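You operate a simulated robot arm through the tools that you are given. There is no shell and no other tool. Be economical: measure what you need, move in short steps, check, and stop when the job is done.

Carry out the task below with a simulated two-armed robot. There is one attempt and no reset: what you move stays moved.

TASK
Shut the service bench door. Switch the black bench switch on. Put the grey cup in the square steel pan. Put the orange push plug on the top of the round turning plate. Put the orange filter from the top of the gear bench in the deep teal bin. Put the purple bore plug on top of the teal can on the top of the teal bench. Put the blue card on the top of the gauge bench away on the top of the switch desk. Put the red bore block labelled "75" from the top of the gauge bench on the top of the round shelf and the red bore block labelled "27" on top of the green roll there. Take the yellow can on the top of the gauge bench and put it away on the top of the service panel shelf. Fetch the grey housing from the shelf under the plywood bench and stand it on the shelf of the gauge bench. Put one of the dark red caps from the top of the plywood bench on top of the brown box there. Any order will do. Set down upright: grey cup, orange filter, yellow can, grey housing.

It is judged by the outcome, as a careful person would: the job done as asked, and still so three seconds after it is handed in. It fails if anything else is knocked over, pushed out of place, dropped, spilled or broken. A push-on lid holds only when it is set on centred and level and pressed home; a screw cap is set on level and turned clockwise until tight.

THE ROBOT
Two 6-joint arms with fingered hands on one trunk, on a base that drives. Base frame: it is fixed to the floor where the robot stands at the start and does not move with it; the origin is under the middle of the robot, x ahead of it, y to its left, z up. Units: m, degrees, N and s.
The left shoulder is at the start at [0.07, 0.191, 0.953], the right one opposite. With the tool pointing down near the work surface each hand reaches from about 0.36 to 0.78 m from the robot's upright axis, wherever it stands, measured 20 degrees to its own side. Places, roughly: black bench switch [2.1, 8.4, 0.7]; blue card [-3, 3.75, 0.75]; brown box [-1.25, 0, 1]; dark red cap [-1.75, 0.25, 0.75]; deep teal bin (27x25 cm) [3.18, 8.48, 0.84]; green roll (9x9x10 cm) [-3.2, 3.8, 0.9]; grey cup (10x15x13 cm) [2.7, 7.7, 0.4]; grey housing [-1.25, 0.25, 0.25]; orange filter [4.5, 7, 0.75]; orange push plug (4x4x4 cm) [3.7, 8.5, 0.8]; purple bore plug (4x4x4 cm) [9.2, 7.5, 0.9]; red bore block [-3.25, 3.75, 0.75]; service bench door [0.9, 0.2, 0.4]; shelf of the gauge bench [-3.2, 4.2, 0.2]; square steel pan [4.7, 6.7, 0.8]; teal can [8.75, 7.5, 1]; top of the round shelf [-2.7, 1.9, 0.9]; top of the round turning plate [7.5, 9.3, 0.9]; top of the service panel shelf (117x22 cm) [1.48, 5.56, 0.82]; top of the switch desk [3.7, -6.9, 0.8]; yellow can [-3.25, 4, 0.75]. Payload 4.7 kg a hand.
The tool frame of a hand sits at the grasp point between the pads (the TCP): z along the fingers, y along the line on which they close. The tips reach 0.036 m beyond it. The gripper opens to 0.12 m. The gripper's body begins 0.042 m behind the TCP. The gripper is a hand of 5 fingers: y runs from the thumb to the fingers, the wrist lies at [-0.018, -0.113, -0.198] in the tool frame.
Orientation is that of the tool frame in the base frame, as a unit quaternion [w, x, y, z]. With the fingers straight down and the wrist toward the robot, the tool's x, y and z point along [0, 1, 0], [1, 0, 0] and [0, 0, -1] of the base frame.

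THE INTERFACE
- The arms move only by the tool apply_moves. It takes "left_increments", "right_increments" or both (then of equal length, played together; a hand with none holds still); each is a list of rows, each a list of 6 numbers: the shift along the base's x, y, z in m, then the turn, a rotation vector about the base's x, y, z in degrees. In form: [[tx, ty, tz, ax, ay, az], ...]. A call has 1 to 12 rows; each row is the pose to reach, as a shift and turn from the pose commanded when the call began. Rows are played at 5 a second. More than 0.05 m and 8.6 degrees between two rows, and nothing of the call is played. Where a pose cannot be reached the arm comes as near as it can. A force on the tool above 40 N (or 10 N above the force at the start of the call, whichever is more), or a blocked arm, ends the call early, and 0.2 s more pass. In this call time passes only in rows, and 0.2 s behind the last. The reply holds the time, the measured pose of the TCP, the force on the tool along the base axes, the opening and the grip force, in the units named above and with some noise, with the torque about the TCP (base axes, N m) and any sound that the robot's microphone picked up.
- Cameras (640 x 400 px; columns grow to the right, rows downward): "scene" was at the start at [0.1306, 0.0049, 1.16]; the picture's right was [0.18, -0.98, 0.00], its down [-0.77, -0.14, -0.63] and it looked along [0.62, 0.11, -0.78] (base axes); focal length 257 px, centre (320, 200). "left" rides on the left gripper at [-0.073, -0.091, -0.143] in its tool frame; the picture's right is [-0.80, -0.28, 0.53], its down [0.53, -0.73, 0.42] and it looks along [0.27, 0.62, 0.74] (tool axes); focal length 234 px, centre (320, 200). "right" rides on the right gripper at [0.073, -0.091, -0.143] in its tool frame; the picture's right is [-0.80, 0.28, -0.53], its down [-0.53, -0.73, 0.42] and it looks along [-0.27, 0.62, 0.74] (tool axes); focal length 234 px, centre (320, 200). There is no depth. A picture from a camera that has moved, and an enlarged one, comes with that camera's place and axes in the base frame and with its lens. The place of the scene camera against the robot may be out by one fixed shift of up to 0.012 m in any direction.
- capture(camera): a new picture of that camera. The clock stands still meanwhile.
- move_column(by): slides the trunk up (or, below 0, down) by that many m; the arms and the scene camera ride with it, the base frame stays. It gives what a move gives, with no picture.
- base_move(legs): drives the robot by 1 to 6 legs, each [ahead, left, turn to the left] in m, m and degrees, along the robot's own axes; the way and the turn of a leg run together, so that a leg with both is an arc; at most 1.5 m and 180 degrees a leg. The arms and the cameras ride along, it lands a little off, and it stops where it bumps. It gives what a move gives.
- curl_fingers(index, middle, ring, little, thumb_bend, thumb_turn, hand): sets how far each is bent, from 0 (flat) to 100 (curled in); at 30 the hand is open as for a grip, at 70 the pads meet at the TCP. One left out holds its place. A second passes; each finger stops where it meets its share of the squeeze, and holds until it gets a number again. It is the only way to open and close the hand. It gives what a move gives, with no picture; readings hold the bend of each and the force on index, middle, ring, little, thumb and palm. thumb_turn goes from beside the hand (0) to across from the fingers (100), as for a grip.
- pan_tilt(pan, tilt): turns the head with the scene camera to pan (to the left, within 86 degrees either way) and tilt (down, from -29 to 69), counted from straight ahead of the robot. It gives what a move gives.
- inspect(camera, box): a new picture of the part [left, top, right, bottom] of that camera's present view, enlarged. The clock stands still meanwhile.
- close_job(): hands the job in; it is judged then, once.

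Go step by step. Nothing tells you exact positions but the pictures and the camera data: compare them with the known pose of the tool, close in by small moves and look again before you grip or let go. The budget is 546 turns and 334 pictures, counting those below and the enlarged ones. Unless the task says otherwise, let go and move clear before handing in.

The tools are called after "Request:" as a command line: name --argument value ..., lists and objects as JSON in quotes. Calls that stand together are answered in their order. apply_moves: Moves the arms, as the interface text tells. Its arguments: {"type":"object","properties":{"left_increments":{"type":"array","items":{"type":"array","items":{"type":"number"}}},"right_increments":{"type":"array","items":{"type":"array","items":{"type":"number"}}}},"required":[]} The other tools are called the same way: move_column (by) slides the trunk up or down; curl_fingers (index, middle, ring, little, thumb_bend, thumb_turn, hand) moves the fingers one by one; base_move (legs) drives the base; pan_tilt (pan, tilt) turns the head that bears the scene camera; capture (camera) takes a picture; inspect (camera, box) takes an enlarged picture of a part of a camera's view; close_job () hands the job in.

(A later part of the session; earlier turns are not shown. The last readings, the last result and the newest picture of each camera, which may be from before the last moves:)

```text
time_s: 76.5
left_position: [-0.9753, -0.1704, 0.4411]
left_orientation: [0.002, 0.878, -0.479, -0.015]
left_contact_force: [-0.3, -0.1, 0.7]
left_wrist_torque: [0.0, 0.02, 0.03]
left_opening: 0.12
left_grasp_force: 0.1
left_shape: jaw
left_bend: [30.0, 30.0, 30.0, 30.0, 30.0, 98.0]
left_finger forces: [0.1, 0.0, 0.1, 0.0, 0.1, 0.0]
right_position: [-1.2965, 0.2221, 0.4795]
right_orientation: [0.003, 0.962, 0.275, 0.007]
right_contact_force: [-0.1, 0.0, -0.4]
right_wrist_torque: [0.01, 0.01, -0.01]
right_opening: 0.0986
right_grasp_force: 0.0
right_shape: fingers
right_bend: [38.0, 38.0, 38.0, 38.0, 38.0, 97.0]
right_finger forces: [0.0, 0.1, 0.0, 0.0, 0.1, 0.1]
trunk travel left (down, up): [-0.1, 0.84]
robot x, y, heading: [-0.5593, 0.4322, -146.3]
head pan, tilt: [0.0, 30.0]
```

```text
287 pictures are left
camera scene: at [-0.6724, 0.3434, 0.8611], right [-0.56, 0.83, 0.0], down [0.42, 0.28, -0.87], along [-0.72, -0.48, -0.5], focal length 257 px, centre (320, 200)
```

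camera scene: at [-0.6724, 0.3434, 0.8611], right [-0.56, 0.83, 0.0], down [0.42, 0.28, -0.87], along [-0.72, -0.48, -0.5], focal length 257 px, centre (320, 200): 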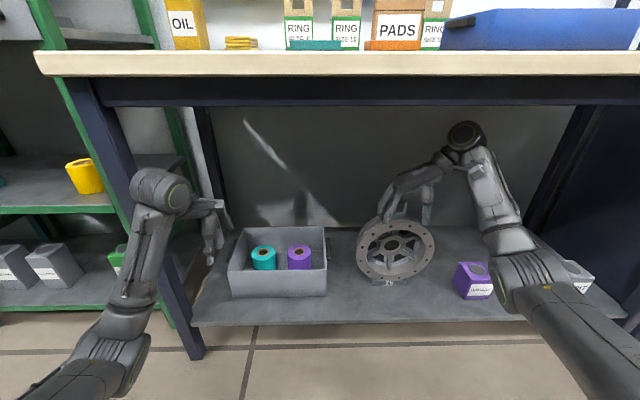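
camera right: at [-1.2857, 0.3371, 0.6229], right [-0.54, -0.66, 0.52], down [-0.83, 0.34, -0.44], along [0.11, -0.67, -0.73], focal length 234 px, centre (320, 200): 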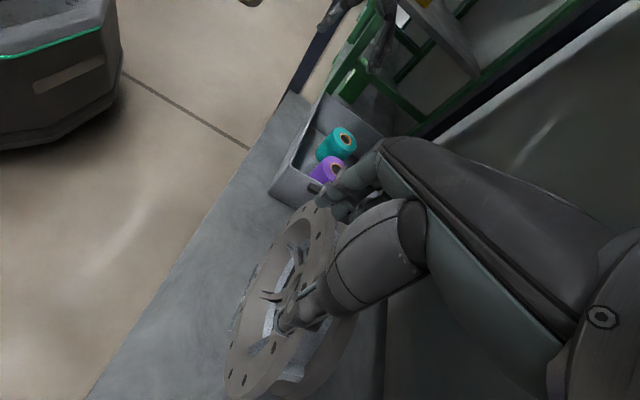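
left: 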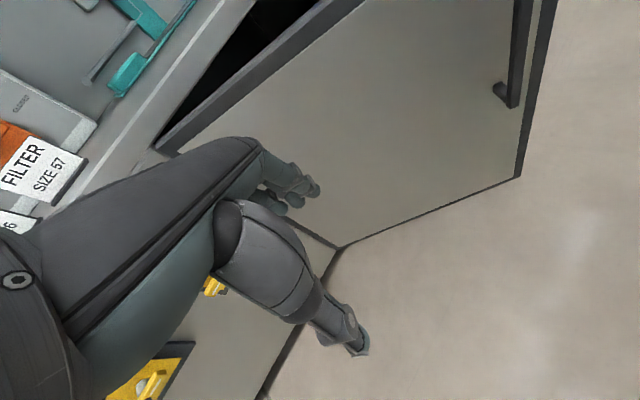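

Request:
inspect --camera "scene" --box '[340, 150, 460, 300]'

Request:
inspect --camera "right" --box '[220, 180, 440, 380]'

```text
2.67 times, centred on (400, 225) of scene
camera zoom: at [-0.6724, 0.3434, 0.8611], right [-0.56, 0.83, 0.0], down [0.42, 0.28, -0.87], along [-0.72, -0.48, -0.5], focal length 684 px, centre (107, 133)
```

zoom: 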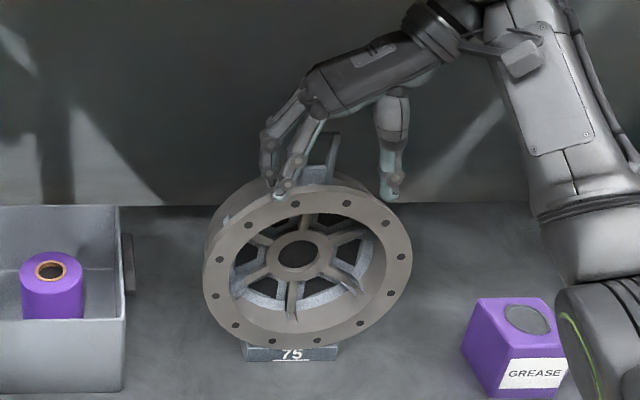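

```text
2.00 times, centred on (330, 280) of right
camera zoom: at [-1.2857, 0.3371, 0.6229], right [-0.54, -0.66, 0.52], down [-0.83, 0.34, -0.44], along [0.11, -0.67, -0.73], focal length 468 px, centre (300, 40)
```

zoom: 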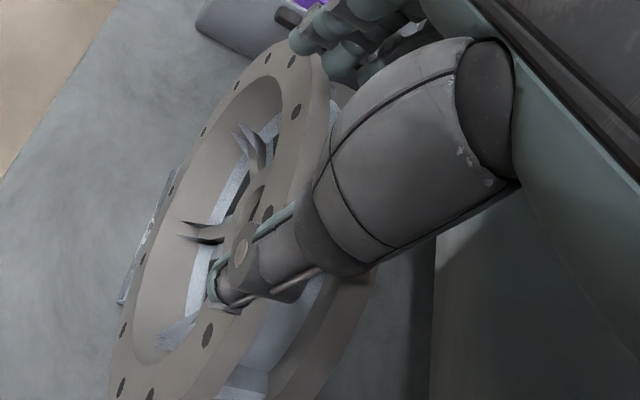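

The loop lies between fingers and thumb, about 4.5 cm further in. I'll advance the hand.

Request:
apply_moves --right_increments '[[-0.02, -0.0135, 0, 0, 0, 0], [-0.038, -0.026, 0, 0, 0, 0]]'

Request:
inspect --camera "scene" --box '[340, 150, 460, 300]'

Request:
capture --camera "right"

```text
time_s: 77.1
left_position: [-0.9754, -0.1714, 0.4414]
left_orientation: [0.002, 0.878, -0.479, -0.015]
left_contact_force: [-0.3, -0.5, 0.2]
left_wrist_torque: [0.0, 0.01, 0.02]
left_opening: 0.1202
left_grasp_force: 0.0
left_shape: jaw
left_bend: [30.0, 30.0, 30.0, 30.0, 30.0, 98.0]
left_finger forces: [0.0, 0.1, 0.0, 0.0, 0.0, 0.0]
right_position: [-1.3367, 0.1952, 0.4803]
right_orientation: [0.003, 0.962, 0.274, 0.007]
right_contact_force: [0.0, -0.5, -0.5]
right_wrist_torque: [-0.02, 0.0, -0.04]
right_opening: 0.0987
right_grasp_force: 0.1
right_shape: fingers
right_bend: [38.0, 38.0, 38.0, 38.0, 38.0, 98.0]
right_finger forces: [0.0, 0.1, 0.0, 0.0, 0.0, 0.0]
trunk travel left (down, up): [-0.1, 0.84]
robot x, y, heading: [-0.559, 0.4299, -146.2]
head pan, tilt: [0.0, 30.0]
```

```text
2.67 times, centred on (400, 225) of scene
camera zoom: at [-0.6723, 0.3435, 0.8611], right [-0.56, 0.83, 0.0], down [0.42, 0.28, -0.87], along [-0.72, -0.48, -0.5], focal length 684 px, centre (107, 133)
```

zoom: 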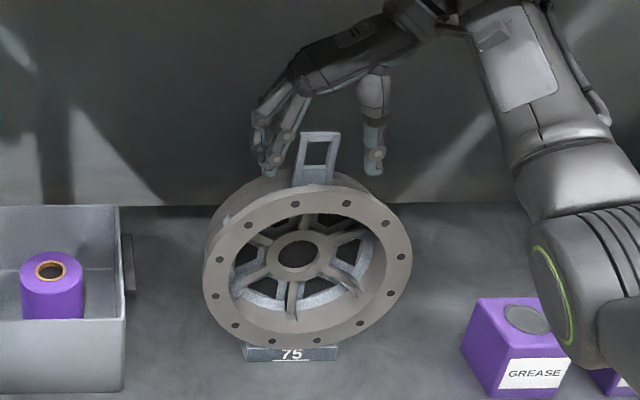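

```text
283 pictures are left
camera right: at [-1.3248, 0.3103, 0.6227], right [-0.54, -0.66, 0.52], down [-0.83, 0.34, -0.44], along [0.11, -0.67, -0.73], focal length 234 px, centre (320, 200)
```

right: 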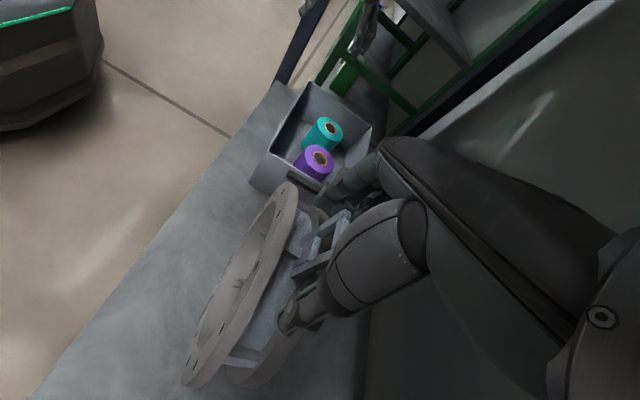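

The loop centre coincides with the TCP within a few mm. I'll close on it.

Request:
curl_fingers --hand "right" --index 70 --middle 70 --ring 70 --little 70 --thumb_bend 70

Request:
inspect --camera "scene" --box '[340, 150, 460, 300]'

Request:
inspect --camera "right" --box '[220, 150, 440, 350]'

```text
time_s: 78.1
left_position: [-0.9764, -0.1694, 0.4405]
left_orientation: [0.002, 0.878, -0.478, -0.016]
left_contact_force: [0.4, -0.4, -0.4]
left_wrist_torque: [-0.04, 0.01, -0.04]
left_opening: 0.1201
left_grasp_force: 0.0
left_shape: jaw
left_bend: [30.0, 30.0, 30.0, 30.0, 30.0, 98.0]
left_finger forces: [0.0, 0.1, 0.1, 0.0, 0.1, 0.0]
right_position: [-1.3354, 0.1938, 0.4788]
right_orientation: [0.003, 0.961, 0.276, 0.007]
right_contact_force: [3.4, -1.7, 0.6]
right_wrist_torque: [-0.09, -0.02, 0.01]
right_opening: 0.0075
right_grasp_force: 4.2
right_shape: fingers
right_bend: [69.0, 68.0, 70.0, 70.0, 69.0, 97.0]
right_finger forces: [3.6, 3.7, 0.1, 0.0, 1.3, 0.0]
trunk travel left (down, up): [-0.1, 0.84]
robot x, y, heading: [-0.5615, 0.4323, -146.3]
head pan, tilt: [0.0, 30.0]
```

```text
2.67 times, centred on (400, 225) of scene
camera zoom: at [-0.6722, 0.3433, 0.8612], right [-0.56, 0.83, 0.0], down [0.42, 0.28, -0.87], along [-0.72, -0.48, -0.5], focal length 684 px, centre (107, 133)
```

zoom: 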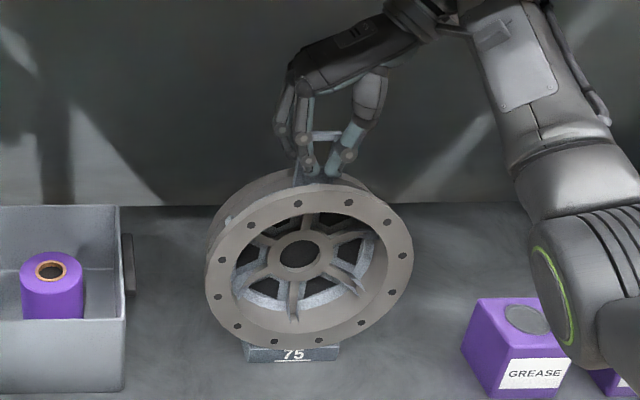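

```text
2.00 times, centred on (330, 250) of right
camera zoom: at [-1.3246, 0.3101, 0.6227], right [-0.54, -0.66, 0.52], down [-0.83, 0.34, -0.44], along [0.11, -0.67, -0.73], focal length 468 px, centre (300, 100)
```

zoom: 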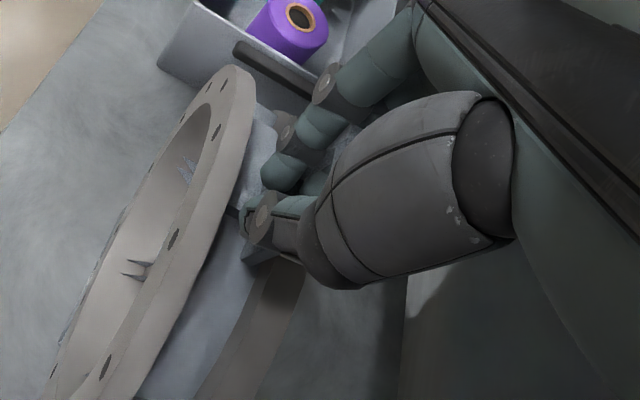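

The index, middle and thumb closed just in front of the loop. I'll reopen, go 2 cm deeper so the loop is under those pads, and close again.

Request:
curl_fingers --hand "right" --index 38 --middle 38 --ring 38 --little 38 --thumb_bend 38

Request:
apply_moves --right_increments '[[-0.018, -0.012, -0.008, 0, 0, 0]]'

Request:
curl_fingers --hand "right" --index 70 --middle 70 --ring 70 --little 70 --thumb_bend 70

Request:
inspect --camera "scene" --box '[340, 150, 460, 300]'

```text
time_s: 79.1
left_position: [-0.9748, -0.1703, 0.4407]
left_orientation: [0.001, 0.878, -0.479, -0.015]
left_contact_force: [-0.5, 0.2, 0.7]
left_wrist_torque: [-0.01, 0.01, 0.04]
left_opening: 0.1199
left_grasp_force: 0.2
left_shape: jaw
left_bend: [30.0, 30.0, 30.0, 30.0, 30.0, 98.0]
left_finger forces: [0.0, 0.1, 0.0, 0.0, 0.0, 0.1]
right_position: [-1.3357, 0.1955, 0.48]
right_orientation: [0.003, 0.961, 0.275, 0.007]
right_contact_force: [-0.7, 0.5, -0.3]
right_wrist_torque: [0.0, 0.01, -0.02]
right_opening: 0.0986
right_grasp_force: 0.1
right_shape: fingers
right_bend: [38.0, 38.0, 38.0, 38.0, 38.0, 97.0]
right_finger forces: [0.0, 0.0, 0.1, 0.0, 0.0, 0.1]
trunk travel left (down, up): [-0.1, 0.84]
robot x, y, heading: [-0.5615, 0.43, -146.4]
head pan, tilt: [0.0, 30.0]
```

```text
time_s: 79.5
left_position: [-0.9753, -0.1696, 0.4427]
left_orientation: [0.002, 0.878, -0.479, -0.015]
left_contact_force: [-0.4, 0.5, -0.1]
left_wrist_torque: [-0.05, 0.01, 0.01]
left_opening: 0.1199
left_grasp_force: 0.0
left_shape: jaw
left_bend: [30.0, 30.0, 30.0, 30.0, 30.0, 98.0]
left_finger forces: [0.1, 0.0, 0.0, 0.0, 0.0, 0.1]
right_position: [-1.3541, 0.1825, 0.4704]
right_orientation: [0.003, 0.962, 0.275, 0.008]
right_contact_force: [0.6, 0.2, -0.8]
right_wrist_torque: [0.01, -0.01, 0.0]
right_opening: 0.0986
right_grasp_force: 0.0
right_shape: fingers
right_bend: [38.0, 38.0, 38.0, 38.0, 38.0, 98.0]
right_finger forces: [0.1, 0.0, 0.0, 0.0, 0.0, 0.0]
trunk travel left (down, up): [-0.1, 0.84]
robot x, y, heading: [-0.5619, 0.4279, -146.2]
head pan, tilt: [0.0, 30.0]
```

```text
time_s: 80.5
left_position: [-0.9756, -0.1697, 0.4408]
left_orientation: [0.001, 0.878, -0.479, -0.014]
left_contact_force: [-0.2, 0.3, 0.2]
left_wrist_torque: [-0.01, 0.0, -0.03]
left_opening: 0.1199
left_grasp_force: 0.0
left_shape: jaw
left_bend: [30.0, 30.0, 30.0, 30.0, 30.0, 98.0]
left_finger forces: [0.0, 0.0, 0.0, 0.0, 0.0, 0.0]
right_position: [-1.3528, 0.1829, 0.4707]
right_orientation: [0.004, 0.962, 0.274, 0.007]
right_contact_force: [-0.8, -1.3, 0.4]
right_wrist_torque: [0.06, -0.01, -0.08]
right_opening: 0.0058
right_grasp_force: 1.2
right_shape: fingers
right_bend: [69.0, 70.0, 70.0, 70.0, 70.0, 98.0]
right_finger forces: [2.0, 0.0, 0.0, 0.0, 0.4, 0.0]
trunk travel left (down, up): [-0.1, 0.84]
robot x, y, heading: [-0.5621, 0.4279, -146.2]
head pan, tilt: [0.0, 30.0]
```

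```text
2.67 times, centred on (400, 225) of scene
camera zoom: at [-0.6724, 0.3433, 0.8611], right [-0.56, 0.83, 0.0], down [0.42, 0.28, -0.87], along [-0.72, -0.48, -0.5], focal length 684 px, centre (107, 133)
```

zoom: 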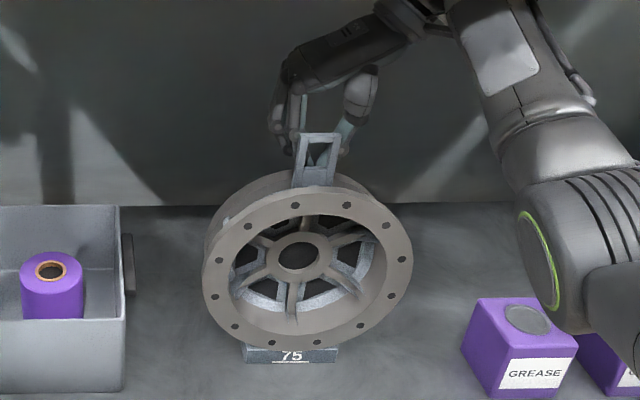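

Now all the pads closed behind the loop. I'll reopen and come back halfway (11 mm).

Request:
curl_fingers --hand "right" --index 38 --middle 38 --ring 38 --little 38 --thumb_bend 38

Request:
apply_moves --right_increments '[[0.009, 0.006, 0.004, 0, 0, 0]]'

Request:
curl_fingers --hand "right" --index 70 --middle 70 --ring 70 --little 70 --thumb_bend 70

Request:
inspect --camera "scene" --box '[340, 150, 460, 300]'

```text
time_s: 81.5
left_position: [-0.9755, -0.17, 0.4414]
left_orientation: [0.002, 0.878, -0.479, -0.015]
left_contact_force: [-0.4, -0.2, -0.3]
left_wrist_torque: [0.0, 0.05, -0.03]
left_opening: 0.1199
left_grasp_force: 0.0
left_shape: jaw
left_bend: [30.0, 30.0, 30.0, 30.0, 30.0, 98.0]
left_finger forces: [0.0, 0.0, 0.1, 0.0, 0.0, 0.0]
right_position: [-1.3531, 0.1818, 0.4697]
right_orientation: [0.003, 0.962, 0.274, 0.007]
right_contact_force: [0.4, -0.1, -1.2]
right_wrist_torque: [0.0, 0.0, 0.01]
right_opening: 0.0982
right_grasp_force: 0.1
right_shape: fingers
right_bend: [38.0, 38.0, 38.0, 38.0, 38.0, 98.0]
right_finger forces: [0.0, 0.1, 0.1, 0.0, 0.1, 0.1]
trunk travel left (down, up): [-0.1, 0.84]
robot x, y, heading: [-0.564, 0.4318, -146.1]
head pan, tilt: [0.0, 30.0]
```

```text
time_s: 81.9
left_position: [-0.9763, -0.1702, 0.4409]
left_orientation: [0.002, 0.878, -0.478, -0.015]
left_contact_force: [-0.9, -0.5, -0.8]
left_wrist_torque: [0.03, -0.01, -0.02]
left_opening: 0.1201
left_grasp_force: 0.1
left_shape: jaw
left_bend: [30.0, 30.0, 30.0, 30.0, 30.0, 98.0]
left_finger forces: [0.1, 0.1, 0.0, 0.0, 0.1, 0.0]
right_position: [-1.3432, 0.1874, 0.4744]
right_orientation: [0.003, 0.962, 0.274, 0.007]
right_contact_force: [-0.4, 0.0, 0.7]
right_wrist_torque: [0.01, -0.01, 0.01]
right_opening: 0.0986
right_grasp_force: 0.1
right_shape: fingers
right_bend: [38.0, 38.0, 38.0, 38.0, 38.0, 98.0]
right_finger forces: [0.1, 0.0, 0.0, 0.1, 0.1, 0.0]
trunk travel left (down, up): [-0.1, 0.84]
robot x, y, heading: [-0.5617, 0.4324, -146.1]
head pan, tilt: [0.0, 30.0]
```

```text
time_s: 82.9
left_position: [-0.9764, -0.1698, 0.4424]
left_orientation: [0.001, 0.878, -0.479, -0.015]
left_contact_force: [0.4, 0.1, -0.5]
left_wrist_torque: [0.01, 0.0, 0.0]
left_opening: 0.1199
left_grasp_force: 0.0
left_shape: jaw
left_bend: [30.0, 30.0, 30.0, 30.0, 30.0, 98.0]
left_finger forces: [0.0, 0.0, 0.0, 0.0, 0.0, 0.0]
right_position: [-1.344, 0.188, 0.4745]
right_orientation: [0.004, 0.962, 0.275, 0.008]
right_contact_force: [-0.3, -3.4, -0.1]
right_wrist_torque: [-0.13, 0.0, -0.05]
right_opening: 0.0413
right_grasp_force: 9.5
right_shape: fingers
right_bend: [55.0, 70.0, 70.0, 70.0, 62.0, 97.0]
right_finger forces: [11.7, 0.1, 0.1, 0.1, 8.8, 0.0]
trunk travel left (down, up): [-0.1, 0.84]
robot x, y, heading: [-0.5612, 0.4289, -146.1]
head pan, tilt: [0.0, 30.0]
```

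```text
2.67 times, centred on (400, 225) of scene
camera zoom: at [-0.6724, 0.3432, 0.8611], right [-0.56, 0.83, 0.0], down [0.42, 0.28, -0.87], along [-0.72, -0.48, -0.5], focal length 684 px, centre (107, 133)
```

zoom: 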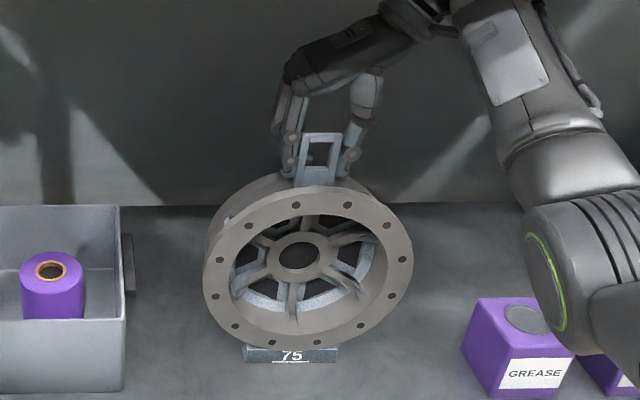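

Index and thumb now hold both sides of the loop. I'll squeeze tighter and test-lift a few mm.

Request:
curl_fingers --hand "right" --index 85 --thumb_bend 85

Request:
apply_moves --right_increments '[[0, 0, 0.006, 0, 0, 0], [0, 0, 0.012, 0, 0, 0]]'

Request:
inspect --camera "scene" --box '[340, 150, 460, 300]'

```text
time_s: 83.9
left_position: [-0.976, -0.1695, 0.4412]
left_orientation: [0.001, 0.878, -0.478, -0.016]
left_contact_force: [0.1, 0.7, 0.4]
left_wrist_torque: [0.01, -0.02, -0.04]
left_opening: 0.1201
left_grasp_force: 0.0
left_shape: jaw
left_bend: [30.0, 30.0, 30.0, 30.0, 30.0, 98.0]
left_finger forces: [0.1, 0.1, 0.0, 0.0, 0.0, 0.0]
right_position: [-1.3451, 0.1876, 0.4735]
right_orientation: [0.003, 0.961, 0.275, 0.008]
right_contact_force: [-4.6, 1.0, 0.3]
right_wrist_torque: [0.25, 0.24, 0.01]
right_opening: 0.0407
right_grasp_force: 23.4
right_shape: fingers
right_bend: [49.0, 70.0, 70.0, 70.0, 68.0, 97.0]
right_finger forces: [21.6, 0.0, 0.0, 0.0, 24.8, 0.0]
trunk travel left (down, up): [-0.1, 0.84]
robot x, y, heading: [-0.559, 0.4308, -146.3]
head pan, tilt: [0.0, 30.0]
```

```text
time_s: 84.5
left_position: [-0.9761, -0.1705, 0.4409]
left_orientation: [0.001, 0.878, -0.479, -0.014]
left_contact_force: [0.1, -1.1, -0.5]
left_wrist_torque: [0.0, 0.01, -0.02]
left_opening: 0.1202
left_grasp_force: 0.0
left_shape: jaw
left_bend: [30.0, 30.0, 30.0, 30.0, 30.0, 98.0]
left_finger forces: [0.0, 0.1, 0.0, 0.0, 0.0, 0.0]
right_position: [-1.345, 0.1879, 0.4844]
right_orientation: [0.003, 0.961, 0.275, 0.01]
right_contact_force: [0.0, -0.7, -14.1]
right_wrist_torque: [0.03, 0.27, 0.01]
right_opening: 0.041
right_grasp_force: 20.3
right_shape: fingers
right_bend: [48.0, 70.0, 70.0, 70.0, 68.0, 97.0]
right_finger forces: [20.1, 0.1, 0.1, 0.0, 20.4, 0.0]
trunk travel left (down, up): [-0.1, 0.84]
robot x, y, heading: [-0.5605, 0.431, -146.0]
head pan, tilt: [0.0, 30.0]
```

```text
2.67 times, centred on (400, 225) of scene
camera zoom: at [-0.6736, 0.3429, 0.8608], right [-0.56, 0.83, 0.0], down [0.42, 0.28, -0.86], along [-0.72, -0.48, -0.5], focal length 684 px, centre (107, 133)
```

zoom: 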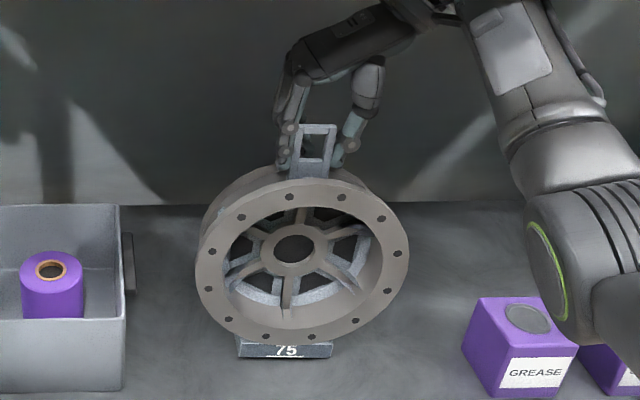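

It weighs ~14 N and is held. I'll firm up the grip, lift slightly, and back straight out.

Request:
curl_fingers --hand "right" --index 92 --thumb_bend 92

Request:
apply_moves --right_increments '[[0, 0, 0.01, 0, 0, 0], [0, 0, 0.015, 0, 0, 0]]'

Request:
base_move --legs '[[-0.15, 0, 0], [-0.45, 0, 0]]'

Request:
capture --camera "scene"

```text
time_s: 85.5
left_position: [-0.9753, -0.1695, 0.4409]
left_orientation: [0.001, 0.878, -0.478, -0.014]
left_contact_force: [0.1, 0.3, 1.4]
left_wrist_torque: [0.02, 0.0, 0.02]
left_opening: 0.1199
left_grasp_force: 0.1
left_shape: jaw
left_bend: [30.0, 30.0, 30.0, 30.0, 30.0, 98.0]
left_finger forces: [0.1, 0.0, 0.0, 0.1, 0.0, 0.0]
right_position: [-1.3439, 0.1874, 0.4851]
right_orientation: [0.003, 0.961, 0.275, 0.007]
right_contact_force: [-1.1, 0.9, -14.2]
right_wrist_torque: [0.18, 0.24, 0.01]
right_opening: 0.0421
right_grasp_force: 21.9
right_shape: fingers
right_bend: [43.0, 70.0, 70.0, 70.0, 71.0, 97.0]
right_finger forces: [21.7, 0.0, 0.0, 0.1, 22.2, 0.0]
trunk travel left (down, up): [-0.1, 0.84]
robot x, y, heading: [-0.5644, 0.4275, -146.1]
head pan, tilt: [0.0, 30.0]
```

```text
time_s: 86.1
left_position: [-0.9761, -0.1703, 0.4399]
left_orientation: [0.001, 0.878, -0.479, -0.014]
left_contact_force: [0.0, 0.0, -0.1]
left_wrist_torque: [0.02, -0.01, -0.04]
left_opening: 0.1197
left_grasp_force: 0.1
left_shape: jaw
left_bend: [30.0, 30.0, 30.0, 30.0, 30.0, 98.0]
left_finger forces: [0.0, 0.0, 0.1, 0.0, 0.1, 0.0]
right_position: [-1.3442, 0.1891, 0.5012]
right_orientation: [0.004, 0.961, 0.275, 0.008]
right_contact_force: [-0.8, 0.2, -14.3]
right_wrist_torque: [0.22, 0.29, 0.0]
right_opening: 0.042
right_grasp_force: 22.2
right_shape: fingers
right_bend: [43.0, 70.0, 70.0, 70.0, 71.0, 97.0]
right_finger forces: [21.8, 0.0, 0.1, 0.0, 22.3, 0.0]
trunk travel left (down, up): [-0.1, 0.84]
robot x, y, heading: [-0.5584, 0.4254, -146.3]
head pan, tilt: [0.0, 30.0]
```

```text
time_s: 89.8
left_position: [-0.4797, 0.1628, 0.4398]
left_orientation: [0.001, 0.878, -0.479, -0.014]
left_contact_force: [0.2, -0.4, -0.3]
left_wrist_torque: [-0.03, -0.01, -0.01]
left_opening: 0.1199
left_grasp_force: 0.0
left_shape: jaw
left_bend: [30.0, 30.0, 30.0, 30.0, 30.0, 98.0]
left_finger forces: [0.0, 0.0, 0.1, 0.1, 0.0, 0.0]
right_position: [-0.8467, 0.522, 0.5009]
right_orientation: [0.003, 0.961, 0.275, 0.009]
right_contact_force: [-0.8, -0.3, -14.6]
right_wrist_torque: [0.21, 0.32, -0.02]
right_opening: 0.0418
right_grasp_force: 21.7
right_shape: fingers
right_bend: [43.0, 70.0, 70.0, 70.0, 71.0, 97.0]
right_finger forces: [21.7, 0.0, 0.0, 0.1, 22.0, 0.1]
trunk travel left (down, up): [-0.1, 0.84]
robot x, y, heading: [-0.0665, 0.7628, -146.1]
head pan, tilt: [0.0, 30.0]
```

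```text
277 pictures are left
camera scene: at [-0.1767, 0.6756, 0.8609], right [-0.56, 0.83, 0.0], down [0.42, 0.28, -0.87], along [-0.72, -0.48, -0.5], focal length 257 px, centre (320, 200)
```

scene: 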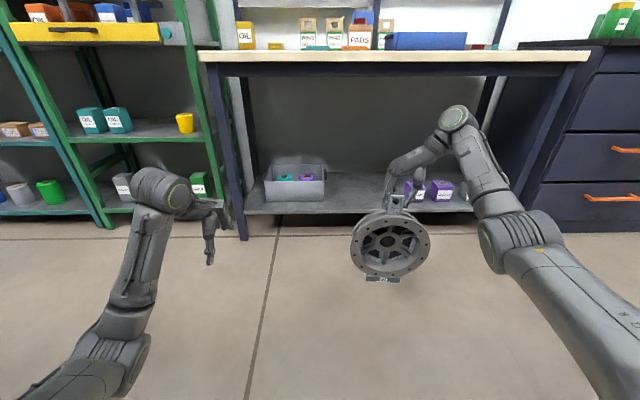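

Clear of the bench with the housing hanging steady. I'll raise the trunk and look to the right along the aisle towards the gauge bench.

Request:
move_column --by 0.35

Request:
pan_tilt --pan -65 --tilt 15

Request:
capture --camera "scene"

```text
time_s: 93.2
left_position: [-0.4813, 0.1623, 0.7897]
left_orientation: [0.002, 0.878, -0.479, -0.015]
left_contact_force: [1.1, 0.0, 0.6]
left_wrist_torque: [0.0, 0.02, -0.02]
left_opening: 0.1201
left_grasp_force: 0.0
left_shape: jaw
left_bend: [30.0, 30.0, 30.0, 30.0, 30.0, 98.0]
left_finger forces: [0.0, 0.0, 0.1, 0.1, 0.0, 0.1]
right_position: [-0.8475, 0.5208, 0.8497]
right_orientation: [0.003, 0.962, 0.275, 0.007]
right_contact_force: [0.4, -0.2, -14.2]
right_wrist_torque: [0.2, 0.3, -0.05]
right_opening: 0.0417
right_grasp_force: 22.1
right_shape: fingers
right_bend: [43.0, 70.0, 70.0, 70.0, 71.0, 97.0]
right_finger forces: [21.7, 0.1, 0.0, 0.0, 22.1, 0.0]
trunk travel left (down, up): [-0.45, 0.49]
robot x, y, heading: [-0.0672, 0.7656, -145.9]
head pan, tilt: [0.0, 30.0]
```

```text
time_s: 94.6
left_position: [-0.4794, 0.1624, 0.7908]
left_orientation: [0.001, 0.878, -0.478, -0.014]
left_contact_force: [-0.1, 0.0, -0.1]
left_wrist_torque: [0.0, -0.03, -0.02]
left_opening: 0.1201
left_grasp_force: 0.0
left_shape: jaw
left_bend: [30.0, 30.0, 30.0, 30.0, 30.0, 98.0]
left_finger forces: [0.1, 0.0, 0.0, 0.0, 0.0, 0.1]
right_position: [-0.8476, 0.5215, 0.8508]
right_orientation: [0.003, 0.961, 0.275, 0.008]
right_contact_force: [0.3, 0.8, -14.0]
right_wrist_torque: [0.19, 0.3, 0.03]
right_opening: 0.0419
right_grasp_force: 21.5
right_shape: fingers
right_bend: [43.0, 70.0, 70.0, 70.0, 71.0, 97.0]
right_finger forces: [21.6, 0.0, 0.0, 0.1, 22.1, 0.0]
trunk travel left (down, up): [-0.45, 0.49]
robot x, y, heading: [-0.0612, 0.7646, -146.1]
head pan, tilt: [-65.0, 15.0]
```

```text
276 pictures are left
camera scene: at [-0.1823, 0.774, 1.2351], right [0.52, 0.86, 0.0], down [0.22, -0.13, -0.97], along [-0.83, 0.5, -0.26], focal length 257 px, centre (320, 200)
```

scene: 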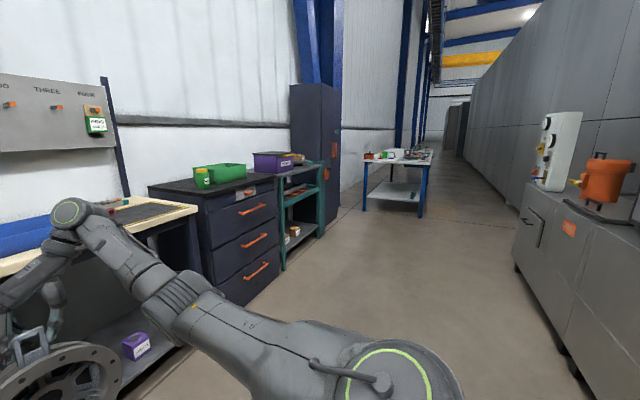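

The gauge bench (white, blue legs) lies along the aisle with its near end around (-2.84, 3.68). I'll turn right 90° and drive up the aisle towards that end.

Request:
base_move --legs '[[0, 0, -90], [1.3, 0.3, 0], [1.1, 0.25, 0]]'

Request:
pan_tilt --pan 0 --tilt 25

Request:
capture --camera "scene"

```text
time_s: 110.8
left_position: [-2.3687, 2.9866, 0.7901]
left_orientation: [0.009, -0.259, 0.966, 0.01]
left_contact_force: [0.0, 0.6, -1.4]
left_wrist_torque: [-0.03, 0.0, -0.01]
left_opening: 0.1198
left_grasp_force: 0.0
left_shape: jaw
left_bend: [30.0, 30.0, 30.0, 30.0, 30.0, 98.0]
left_finger forces: [0.0, 0.1, 0.0, 0.0, 0.0, 0.0]
right_position: [-1.9936, 3.3364, 0.8508]
right_orientation: [0.008, 0.862, -0.507, 0.003]
right_contact_force: [0.2, 0.0, -14.0]
right_wrist_torque: [0.22, -0.23, 0.0]
right_opening: 0.0418
right_grasp_force: 21.3
right_shape: fingers
right_bend: [43.0, 70.0, 70.0, 70.0, 71.0, 97.0]
right_finger forces: [21.1, 0.0, 0.0, 0.1, 21.7, 0.1]
trunk travel left (down, up): [-0.45, 0.49]
robot x, y, heading: [-1.7894, 2.5417, 121.1]
head pan, tilt: [-65.0, 15.0]
```

```text
time_s: 112.2
left_position: [-2.3685, 2.9868, 0.7892]
left_orientation: [0.009, -0.258, 0.966, 0.011]
left_contact_force: [-0.4, -0.9, -0.5]
left_wrist_torque: [-0.03, 0.0, 0.02]
left_opening: 0.12
left_grasp_force: 0.1
left_shape: jaw
left_bend: [30.0, 30.0, 30.0, 30.0, 30.0, 98.0]
left_finger forces: [0.1, 0.0, 0.0, 0.1, 0.0, 0.0]
right_position: [-1.993, 3.3366, 0.8499]
right_orientation: [0.009, 0.862, -0.506, 0.004]
right_contact_force: [-0.1, -0.3, -14.4]
right_wrist_torque: [0.31, -0.21, -0.03]
right_opening: 0.0419
right_grasp_force: 21.2
right_shape: fingers
right_bend: [43.0, 70.0, 70.0, 70.0, 71.0, 97.0]
right_finger forces: [21.2, 0.1, 0.0, 0.1, 21.7, 0.1]
trunk travel left (down, up): [-0.45, 0.49]
robot x, y, heading: [-1.7908, 2.5443, 121.0]
head pan, tilt: [0.0, 25.0]
```

```text
275 pictures are left
camera scene: at [-1.8574, 2.6576, 1.2189], right [0.86, 0.52, 0.0], down [0.22, -0.36, -0.91], along [-0.47, 0.78, -0.42], focal length 257 px, centre (320, 200)
```

scene: 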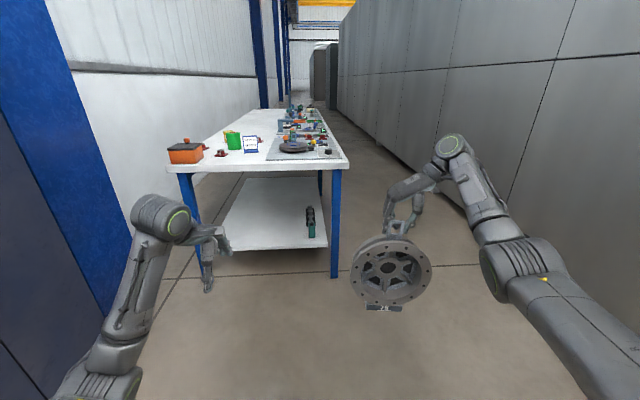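

Request:
inspect --camera "scene" --box '[150, 90, 370, 290]'

Request:
inspect --camera "scene" --box '[160, 95, 350, 175]'

```text
2.00 times, centred on (260, 190) of scene
camera zoom: at [-1.8574, 2.6576, 1.2189], right [0.86, 0.52, 0.0], down [0.22, -0.36, -0.91], along [-0.47, 0.78, -0.42], focal length 513 px, centre (440, 220)
```

zoom: 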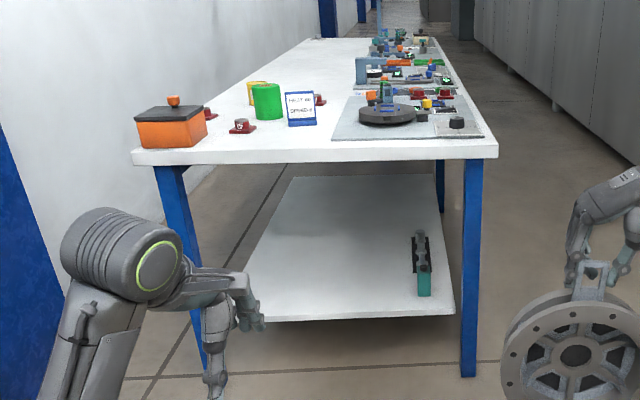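

```text
3.37 times, centred on (255, 135) of scene
camera zoom: at [-1.8574, 2.6576, 1.2189], right [0.86, 0.52, 0.0], down [0.22, -0.36, -0.91], along [-0.47, 0.78, -0.42], focal length 864 px, centre (539, 419)
```

zoom: 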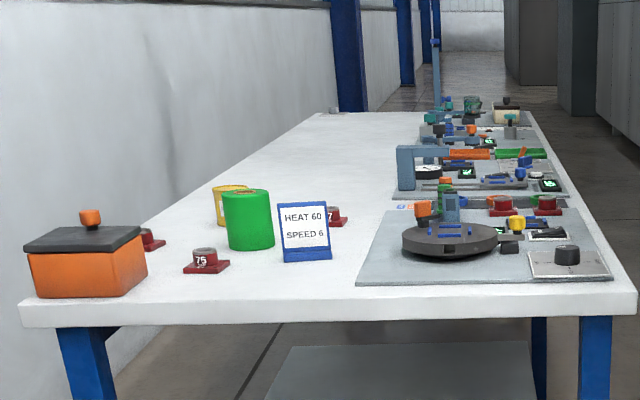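

I see the blue card (HEAT 60/SPEED 6), red blocks 75 and possibly 27, green roll and yellow can on top; the white shelf below has only a tool at its right. I'll tuck the left hand to the side so it won't hit the bench leg, and square up to the bench.

Request:
apply_moves --left_increments '[[0, -0.05, 0, 0, 0, 4], [0, -0.1, 0, 0, 0, 8], [0, -0.15, 0, 0, 0, 12], [0, -0.2, 0, 0, 0, 16], [0, -0.25, 0, 0, 0, 22], [0, -0.3, 0, 0, 0, 28], [0, -0.35, 0, 0, 0, 34], [0, -0.4, 0, 0, 0, 40]]'

Request:
base_move --legs '[[0, 0, 3]]'

Request:
capture --camera "scene"

```text
time_s: 114.0
left_position: [-2.442, 2.6366, 0.7643]
left_orientation: [0.007, -0.572, 0.82, 0.012]
left_contact_force: [0.5, -0.1, -0.5]
left_wrist_torque: [0.0, 0.06, 0.03]
left_opening: 0.1199
left_grasp_force: 0.0
left_shape: jaw
left_bend: [30.0, 30.0, 30.0, 30.0, 30.0, 98.0]
left_finger forces: [0.0, 0.0, 0.0, 0.0, 0.0, 0.0]
left hand out of reach, approached as far as the arm can: row 1, 2, 3, 4, 5, 6, 7, 8
right_position: [-1.9901, 3.3361, 0.8502]
right_orientation: [0.009, 0.862, -0.507, 0.003]
right_contact_force: [0.5, 0.1, -13.7]
right_wrist_torque: [0.25, -0.21, 0.01]
right_opening: 0.0414
right_grasp_force: 21.2
right_shape: fingers
right_bend: [43.0, 70.0, 70.0, 70.0, 71.0, 97.0]
right_finger forces: [21.0, 0.1, 0.1, 0.0, 21.7, 0.1]
trunk travel left (down, up): [-0.45, 0.49]
robot x, y, heading: [-1.7865, 2.5429, 120.9]
head pan, tilt: [0.0, 25.0]
```

```text
time_s: 114.8
left_position: [-2.4481, 2.6002, 0.7637]
left_orientation: [0.007, -0.595, 0.804, 0.011]
left_contact_force: [-0.1, -0.2, 0.1]
left_wrist_torque: [-0.02, 0.0, 0.02]
left_opening: 0.12
left_grasp_force: 0.1
left_shape: jaw
left_bend: [30.0, 30.0, 30.0, 30.0, 30.0, 98.0]
left_finger forces: [0.0, 0.1, 0.0, 0.0, 0.0, 0.1]
right_position: [-2.0336, 3.3239, 0.8496]
right_orientation: [0.008, 0.875, -0.483, 0.003]
right_contact_force: [-1.1, -0.5, -13.4]
right_wrist_torque: [0.23, -0.18, -0.05]
right_opening: 0.0419
right_grasp_force: 21.1
right_shape: fingers
right_bend: [42.0, 70.0, 70.0, 70.0, 71.0, 97.0]
right_finger forces: [21.3, 0.0, 0.0, 0.0, 21.3, 0.1]
trunk travel left (down, up): [-0.45, 0.49]
robot x, y, heading: [-1.7891, 2.5401, 123.8]
head pan, tilt: [0.0, 25.0]
```

```text
272 pictures are left
camera scene: at [-1.8639, 2.6532, 1.2189], right [0.83, 0.56, 0.0], down [0.24, -0.35, -0.91], along [-0.51, 0.75, -0.42], focal length 257 px, centre (320, 200)
```

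scene: 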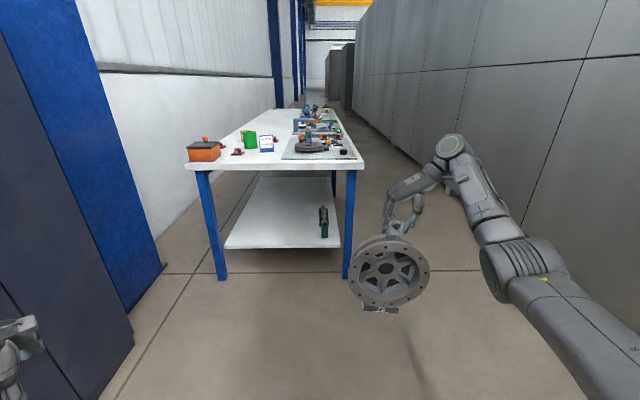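

I'll pull the left hand in, advance, and strafe left so the housing lines up with the shelf's free middle.

Request:
apply_moves --left_increments '[[0.04, 0.027, 0, 0, 0, -6], [0.08, 0.054, 0, 0, 0, -12], [0.12, 0.08, 0, 0, 0, -18], [0.16, 0.107, 0, 0, 0, -24]]'

Request:
base_move --legs '[[0.4, 0, 0], [0, 0.45, 0]]'

Request:
pan_tilt --pan 0 --tilt 35

Request:
capture --camera "scene"

```text
time_s: 115.8
left_position: [-2.3788, 2.7301, 0.7525]
left_orientation: [0.011, -0.413, 0.911, 0.012]
left_contact_force: [-1.0, -0.5, -0.6]
left_wrist_torque: [0.02, 0.07, 0.02]
left_opening: 0.1199
left_grasp_force: 0.0
left_shape: jaw
left_bend: [30.0, 30.0, 30.0, 30.0, 30.0, 98.0]
left_finger forces: [0.1, 0.0, 0.0, 0.0, 0.0, 0.0]
left hand out of reach, approached as far as the arm can: row 1, 2, 3, 4
right_position: [-2.0343, 3.3245, 0.8496]
right_orientation: [0.008, 0.875, -0.483, 0.005]
right_contact_force: [0.2, 0.1, -14.0]
right_wrist_torque: [0.36, -0.28, 0.01]
right_opening: 0.0421
right_grasp_force: 21.7
right_shape: fingers
right_bend: [42.0, 70.0, 70.0, 70.0, 71.0, 97.0]
right_finger forces: [21.7, 0.0, 0.1, 0.0, 22.7, 0.1]
trunk travel left (down, up): [-0.45, 0.49]
robot x, y, heading: [-1.7882, 2.5425, 124.0]
head pan, tilt: [0.0, 25.0]
```

```text
time_s: 119.8
left_position: [-2.8136, 2.9243, 0.7512]
left_orientation: [0.021, -0.407, 0.913, 0.014]
left_contact_force: [0.3, 0.1, -0.4]
left_wrist_torque: [-0.01, -0.01, -0.01]
left_opening: 0.12
left_grasp_force: 0.1
left_shape: jaw
left_bend: [30.0, 30.0, 30.0, 30.0, 30.0, 98.0]
left_finger forces: [0.0, 0.1, 0.0, 0.0, 0.1, 0.0]
right_position: [-2.4769, 3.5089, 0.8479]
right_orientation: [0.013, 0.875, -0.483, 0.001]
right_contact_force: [0.3, 1.4, -13.9]
right_wrist_torque: [0.59, -0.52, -0.01]
right_opening: 0.0425
right_grasp_force: 22.9
right_shape: fingers
right_bend: [41.0, 70.0, 70.0, 70.0, 72.0, 97.0]
right_finger forces: [21.8, 0.0, 0.0, 0.0, 24.2, 0.0]
trunk travel left (down, up): [-0.45, 0.49]
robot x, y, heading: [-2.2362, 2.7263, 123.9]
head pan, tilt: [0.0, 25.0]
stopped in leg 2: the robot was blocked; the commanded pose is now the measured one
```

```text
time_s: 120.5
left_position: [-2.8164, 2.9229, 0.7516]
left_orientation: [0.021, -0.407, 0.913, 0.011]
left_contact_force: [0.0, 0.1, 0.6]
left_wrist_torque: [0.02, 0.02, 0.01]
left_opening: 0.1197
left_grasp_force: 0.0
left_shape: jaw
left_bend: [30.0, 30.0, 30.0, 30.0, 30.0, 98.0]
left_finger forces: [0.0, 0.1, 0.0, 0.0, 0.1, 0.0]
right_position: [-2.4776, 3.5095, 0.8489]
right_orientation: [0.013, 0.876, -0.483, 0.0]
right_contact_force: [-0.1, 0.6, -13.4]
right_wrist_torque: [0.47, -0.38, -0.03]
right_opening: 0.0421
right_grasp_force: 22.6
right_shape: fingers
right_bend: [41.0, 70.0, 70.0, 70.0, 72.0, 97.0]
right_finger forces: [21.7, 0.0, 0.0, 0.0, 23.3, 0.1]
trunk travel left (down, up): [-0.45, 0.49]
robot x, y, heading: [-2.2397, 2.7283, 123.6]
head pan, tilt: [0.0, 35.0]
```

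```text
271 pictures are left
camera scene: at [-2.3018, 2.838, 1.2032], right [0.83, 0.56, -0.01], down [0.31, -0.48, -0.82], along [-0.46, 0.68, -0.57], focal length 257 px, centre (320, 200)
```

scene: 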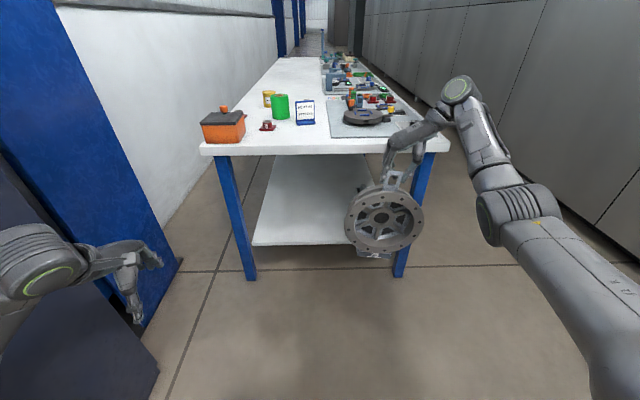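

The left elbow met the cabinet. I'll ease right, extend the left arm forward (elbow in), and bring the housing leftwards with the right arm instead.

Request:
base_move --legs '[[0, -0.04, 0]]'

Request:
apply_moves --left_increments '[[0, 0.04, 0, 0, 0, -4], [0, 0.08, 0, 0, 0, -8], [0, 0.12, 0, 0, 0, -12], [0, 0.15, 0, 0, 0, -16], [0, 0.18, 0, 0, 0, -16]]' --right_increments '[[-0.033, -0.022, 0, 0, 0, 0], [-0.066, -0.044, 0, 0, 0, 0], [-0.1, -0.066, 0, 0, 0, 0], [-0.125, -0.083, 0, 0, 0, 0], [-0.14, -0.093, 0, 0, 0, 0]]'

Request:
capture --camera "scene"

```text
time_s: 121.4
left_position: [-2.7893, 2.9405, 0.7483]
left_orientation: [0.024, -0.408, 0.913, 0.012]
left_contact_force: [0.6, -0.2, 0.1]
left_wrist_torque: [0.03, 0.03, 0.03]
left_opening: 0.1202
left_grasp_force: 0.0
left_shape: jaw
left_bend: [30.0, 30.0, 30.0, 30.0, 30.0, 98.0]
left_finger forces: [0.0, 0.0, 0.0, 0.1, 0.0, 0.0]
right_position: [-2.453, 3.528, 0.8505]
right_orientation: [0.01, 0.876, -0.482, 0.002]
right_contact_force: [-0.2, -0.2, -13.8]
right_wrist_torque: [0.35, -0.29, -0.01]
right_opening: 0.0423
right_grasp_force: 21.9
right_shape: fingers
right_bend: [41.0, 70.0, 70.0, 70.0, 72.0, 97.0]
right_finger forces: [21.2, 0.1, 0.1, 0.0, 22.1, 0.0]
trunk travel left (down, up): [-0.45, 0.49]
robot x, y, heading: [-2.2039, 2.7464, 123.8]
head pan, tilt: [0.0, 35.0]
```

```text
time_s: 122.6
left_position: [-2.7884, 3.1205, 0.7458]
left_orientation: [0.025, -0.277, 0.96, 0.008]
left_contact_force: [-0.1, -0.5, 0.1]
left_wrist_torque: [0.01, -0.03, 0.01]
left_opening: 0.1197
left_grasp_force: 0.0
left_shape: jaw
left_bend: [30.0, 30.0, 30.0, 30.0, 30.0, 98.0]
left_finger forces: [0.0, 0.1, 0.0, 0.0, 0.0, 0.0]
left hand out of reach, approached as far as the arm can: row 1, 2, 3
right_position: [-2.5936, 3.434, 0.85]
right_orientation: [0.01, 0.876, -0.482, 0.005]
right_contact_force: [-0.4, -0.3, -14.9]
right_wrist_torque: [0.31, -0.26, -0.01]
right_opening: 0.0421
right_grasp_force: 21.2
right_shape: fingers
right_bend: [41.0, 70.0, 70.0, 70.0, 72.0, 97.0]
right_finger forces: [21.1, 0.0, 0.1, 0.1, 21.6, 0.0]
trunk travel left (down, up): [-0.45, 0.49]
robot x, y, heading: [-2.2051, 2.7491, 123.7]
head pan, tilt: [0.0, 35.0]
```

```text
270 pictures are left
camera scene: at [-2.2793, 2.8557, 1.203], right [0.83, 0.56, 0.0], down [0.32, -0.48, -0.82], along [-0.46, 0.68, -0.58], focal length 257 px, centre (320, 200)
```

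scene: 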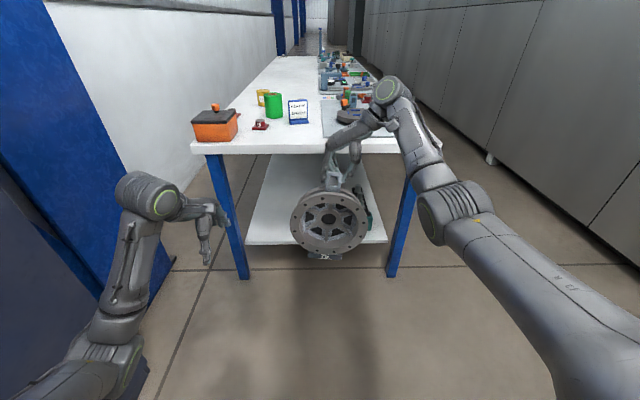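

Lined up: the housing will pass left of the tool. I'll lower the trunk so I can gauge the table's underside and shelf height from near their level.

Request:
move_column --by -0.345

Request:
pan_tilt --pan 0 --tilt 15

Request:
capture --camera "scene"

```text
time_s: 126.0
left_position: [-2.7878, 3.1205, 0.4014]
left_orientation: [0.025, -0.277, 0.96, 0.008]
left_contact_force: [-0.4, 0.2, -0.3]
left_wrist_torque: [0.02, 0.0, 0.01]
left_opening: 0.1198
left_grasp_force: 0.0
left_shape: jaw
left_bend: [30.0, 30.0, 30.0, 30.0, 30.0, 98.0]
left_finger forces: [0.1, 0.0, 0.0, 0.1, 0.1, 0.1]
right_position: [-2.5933, 3.4329, 0.5061]
right_orientation: [0.01, 0.876, -0.482, 0.003]
right_contact_force: [0.4, 0.1, -14.7]
right_wrist_torque: [0.37, -0.31, -0.02]
right_opening: 0.042
right_grasp_force: 22.4
right_shape: fingers
right_bend: [41.0, 70.0, 70.0, 70.0, 72.0, 97.0]
right_finger forces: [21.7, 0.0, 0.1, 0.1, 22.7, 0.0]
trunk travel left (down, up): [-0.105, 0.835]
robot x, y, heading: [-2.2052, 2.7484, 124.0]
head pan, tilt: [0.0, 35.0]
```

```text
time_s: 126.8
left_position: [-2.7878, 3.1196, 0.4022]
left_orientation: [0.027, -0.278, 0.96, 0.009]
left_contact_force: [0.2, -0.3, 0.4]
left_wrist_torque: [-0.04, -0.04, 0.0]
left_opening: 0.1197
left_grasp_force: 0.0
left_shape: jaw
left_bend: [30.0, 30.0, 30.0, 30.0, 30.0, 98.0]
left_finger forces: [0.0, 0.1, 0.0, 0.0, 0.1, 0.1]
right_position: [-2.5923, 3.4337, 0.5051]
right_orientation: [0.009, 0.876, -0.482, 0.003]
right_contact_force: [-0.3, 0.1, -14.9]
right_wrist_torque: [0.36, -0.3, 0.04]
right_opening: 0.0423
right_grasp_force: 22.5
right_shape: fingers
right_bend: [41.0, 70.0, 70.0, 70.0, 72.0, 97.0]
right_finger forces: [21.6, 0.1, 0.2, 0.0, 22.5, 0.1]
trunk travel left (down, up): [-0.105, 0.835]
robot x, y, heading: [-2.2064, 2.7486, 123.9]
head pan, tilt: [0.0, 15.0]
```

```text
269 pictures are left
camera scene: at [-2.2818, 2.859, 0.89], right [0.83, 0.56, 0.0], down [0.15, -0.22, -0.97], along [-0.54, 0.8, -0.26], focal length 257 px, centre (320, 200)
```

scene: 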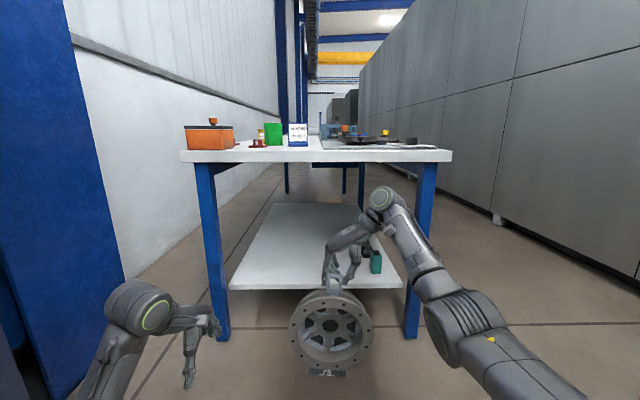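

Underside ≈0.787, shelf ≈0.24; at TCP 0.505 the housing clears both. I'll advance in two steps with a check.

Request:
base_move --legs '[[0.25, 0, 0]]'

Request:
capture --camera "scene"

```text
time_s: 128.7
left_position: [-2.9313, 3.3317, 0.4009]
left_orientation: [0.026, -0.278, 0.96, 0.008]
left_contact_force: [0.0, -0.7, -1.1]
left_wrist_torque: [-0.01, 0.01, 0.03]
left_opening: 0.1198
left_grasp_force: 0.0
left_shape: jaw
left_bend: [30.0, 30.0, 30.0, 30.0, 30.0, 98.0]
left_finger forces: [0.0, 0.0, 0.1, 0.1, 0.0, 0.0]
right_position: [-2.7348, 3.6449, 0.5052]
right_orientation: [0.01, 0.876, -0.482, 0.004]
right_contact_force: [0.8, 0.0, -15.0]
right_wrist_torque: [0.29, -0.39, 0.05]
right_opening: 0.0419
right_grasp_force: 22.0
right_shape: fingers
right_bend: [41.0, 70.0, 70.0, 70.0, 72.0, 97.0]
right_finger forces: [21.7, 0.0, 0.0, 0.1, 22.7, 0.0]
trunk travel left (down, up): [-0.105, 0.835]
robot x, y, heading: [-2.3484, 2.9574, 123.9]
head pan, tilt: [0.0, 15.0]
```

```text
268 pictures are left
camera scene: at [-2.4247, 3.0712, 0.89], right [0.83, 0.56, 0.0], down [0.15, -0.22, -0.97], along [-0.54, 0.8, -0.26], focal length 257 px, centre (320, 200)
```

scene: 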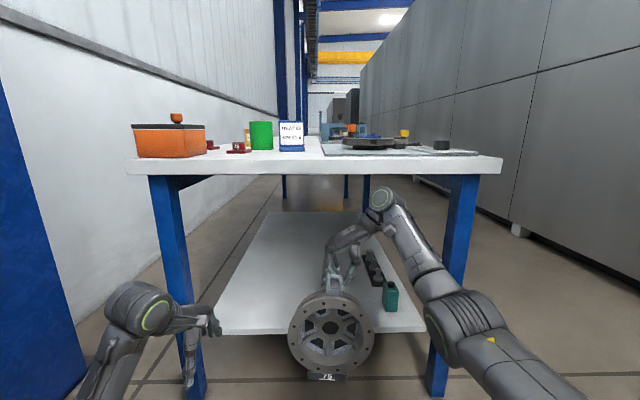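

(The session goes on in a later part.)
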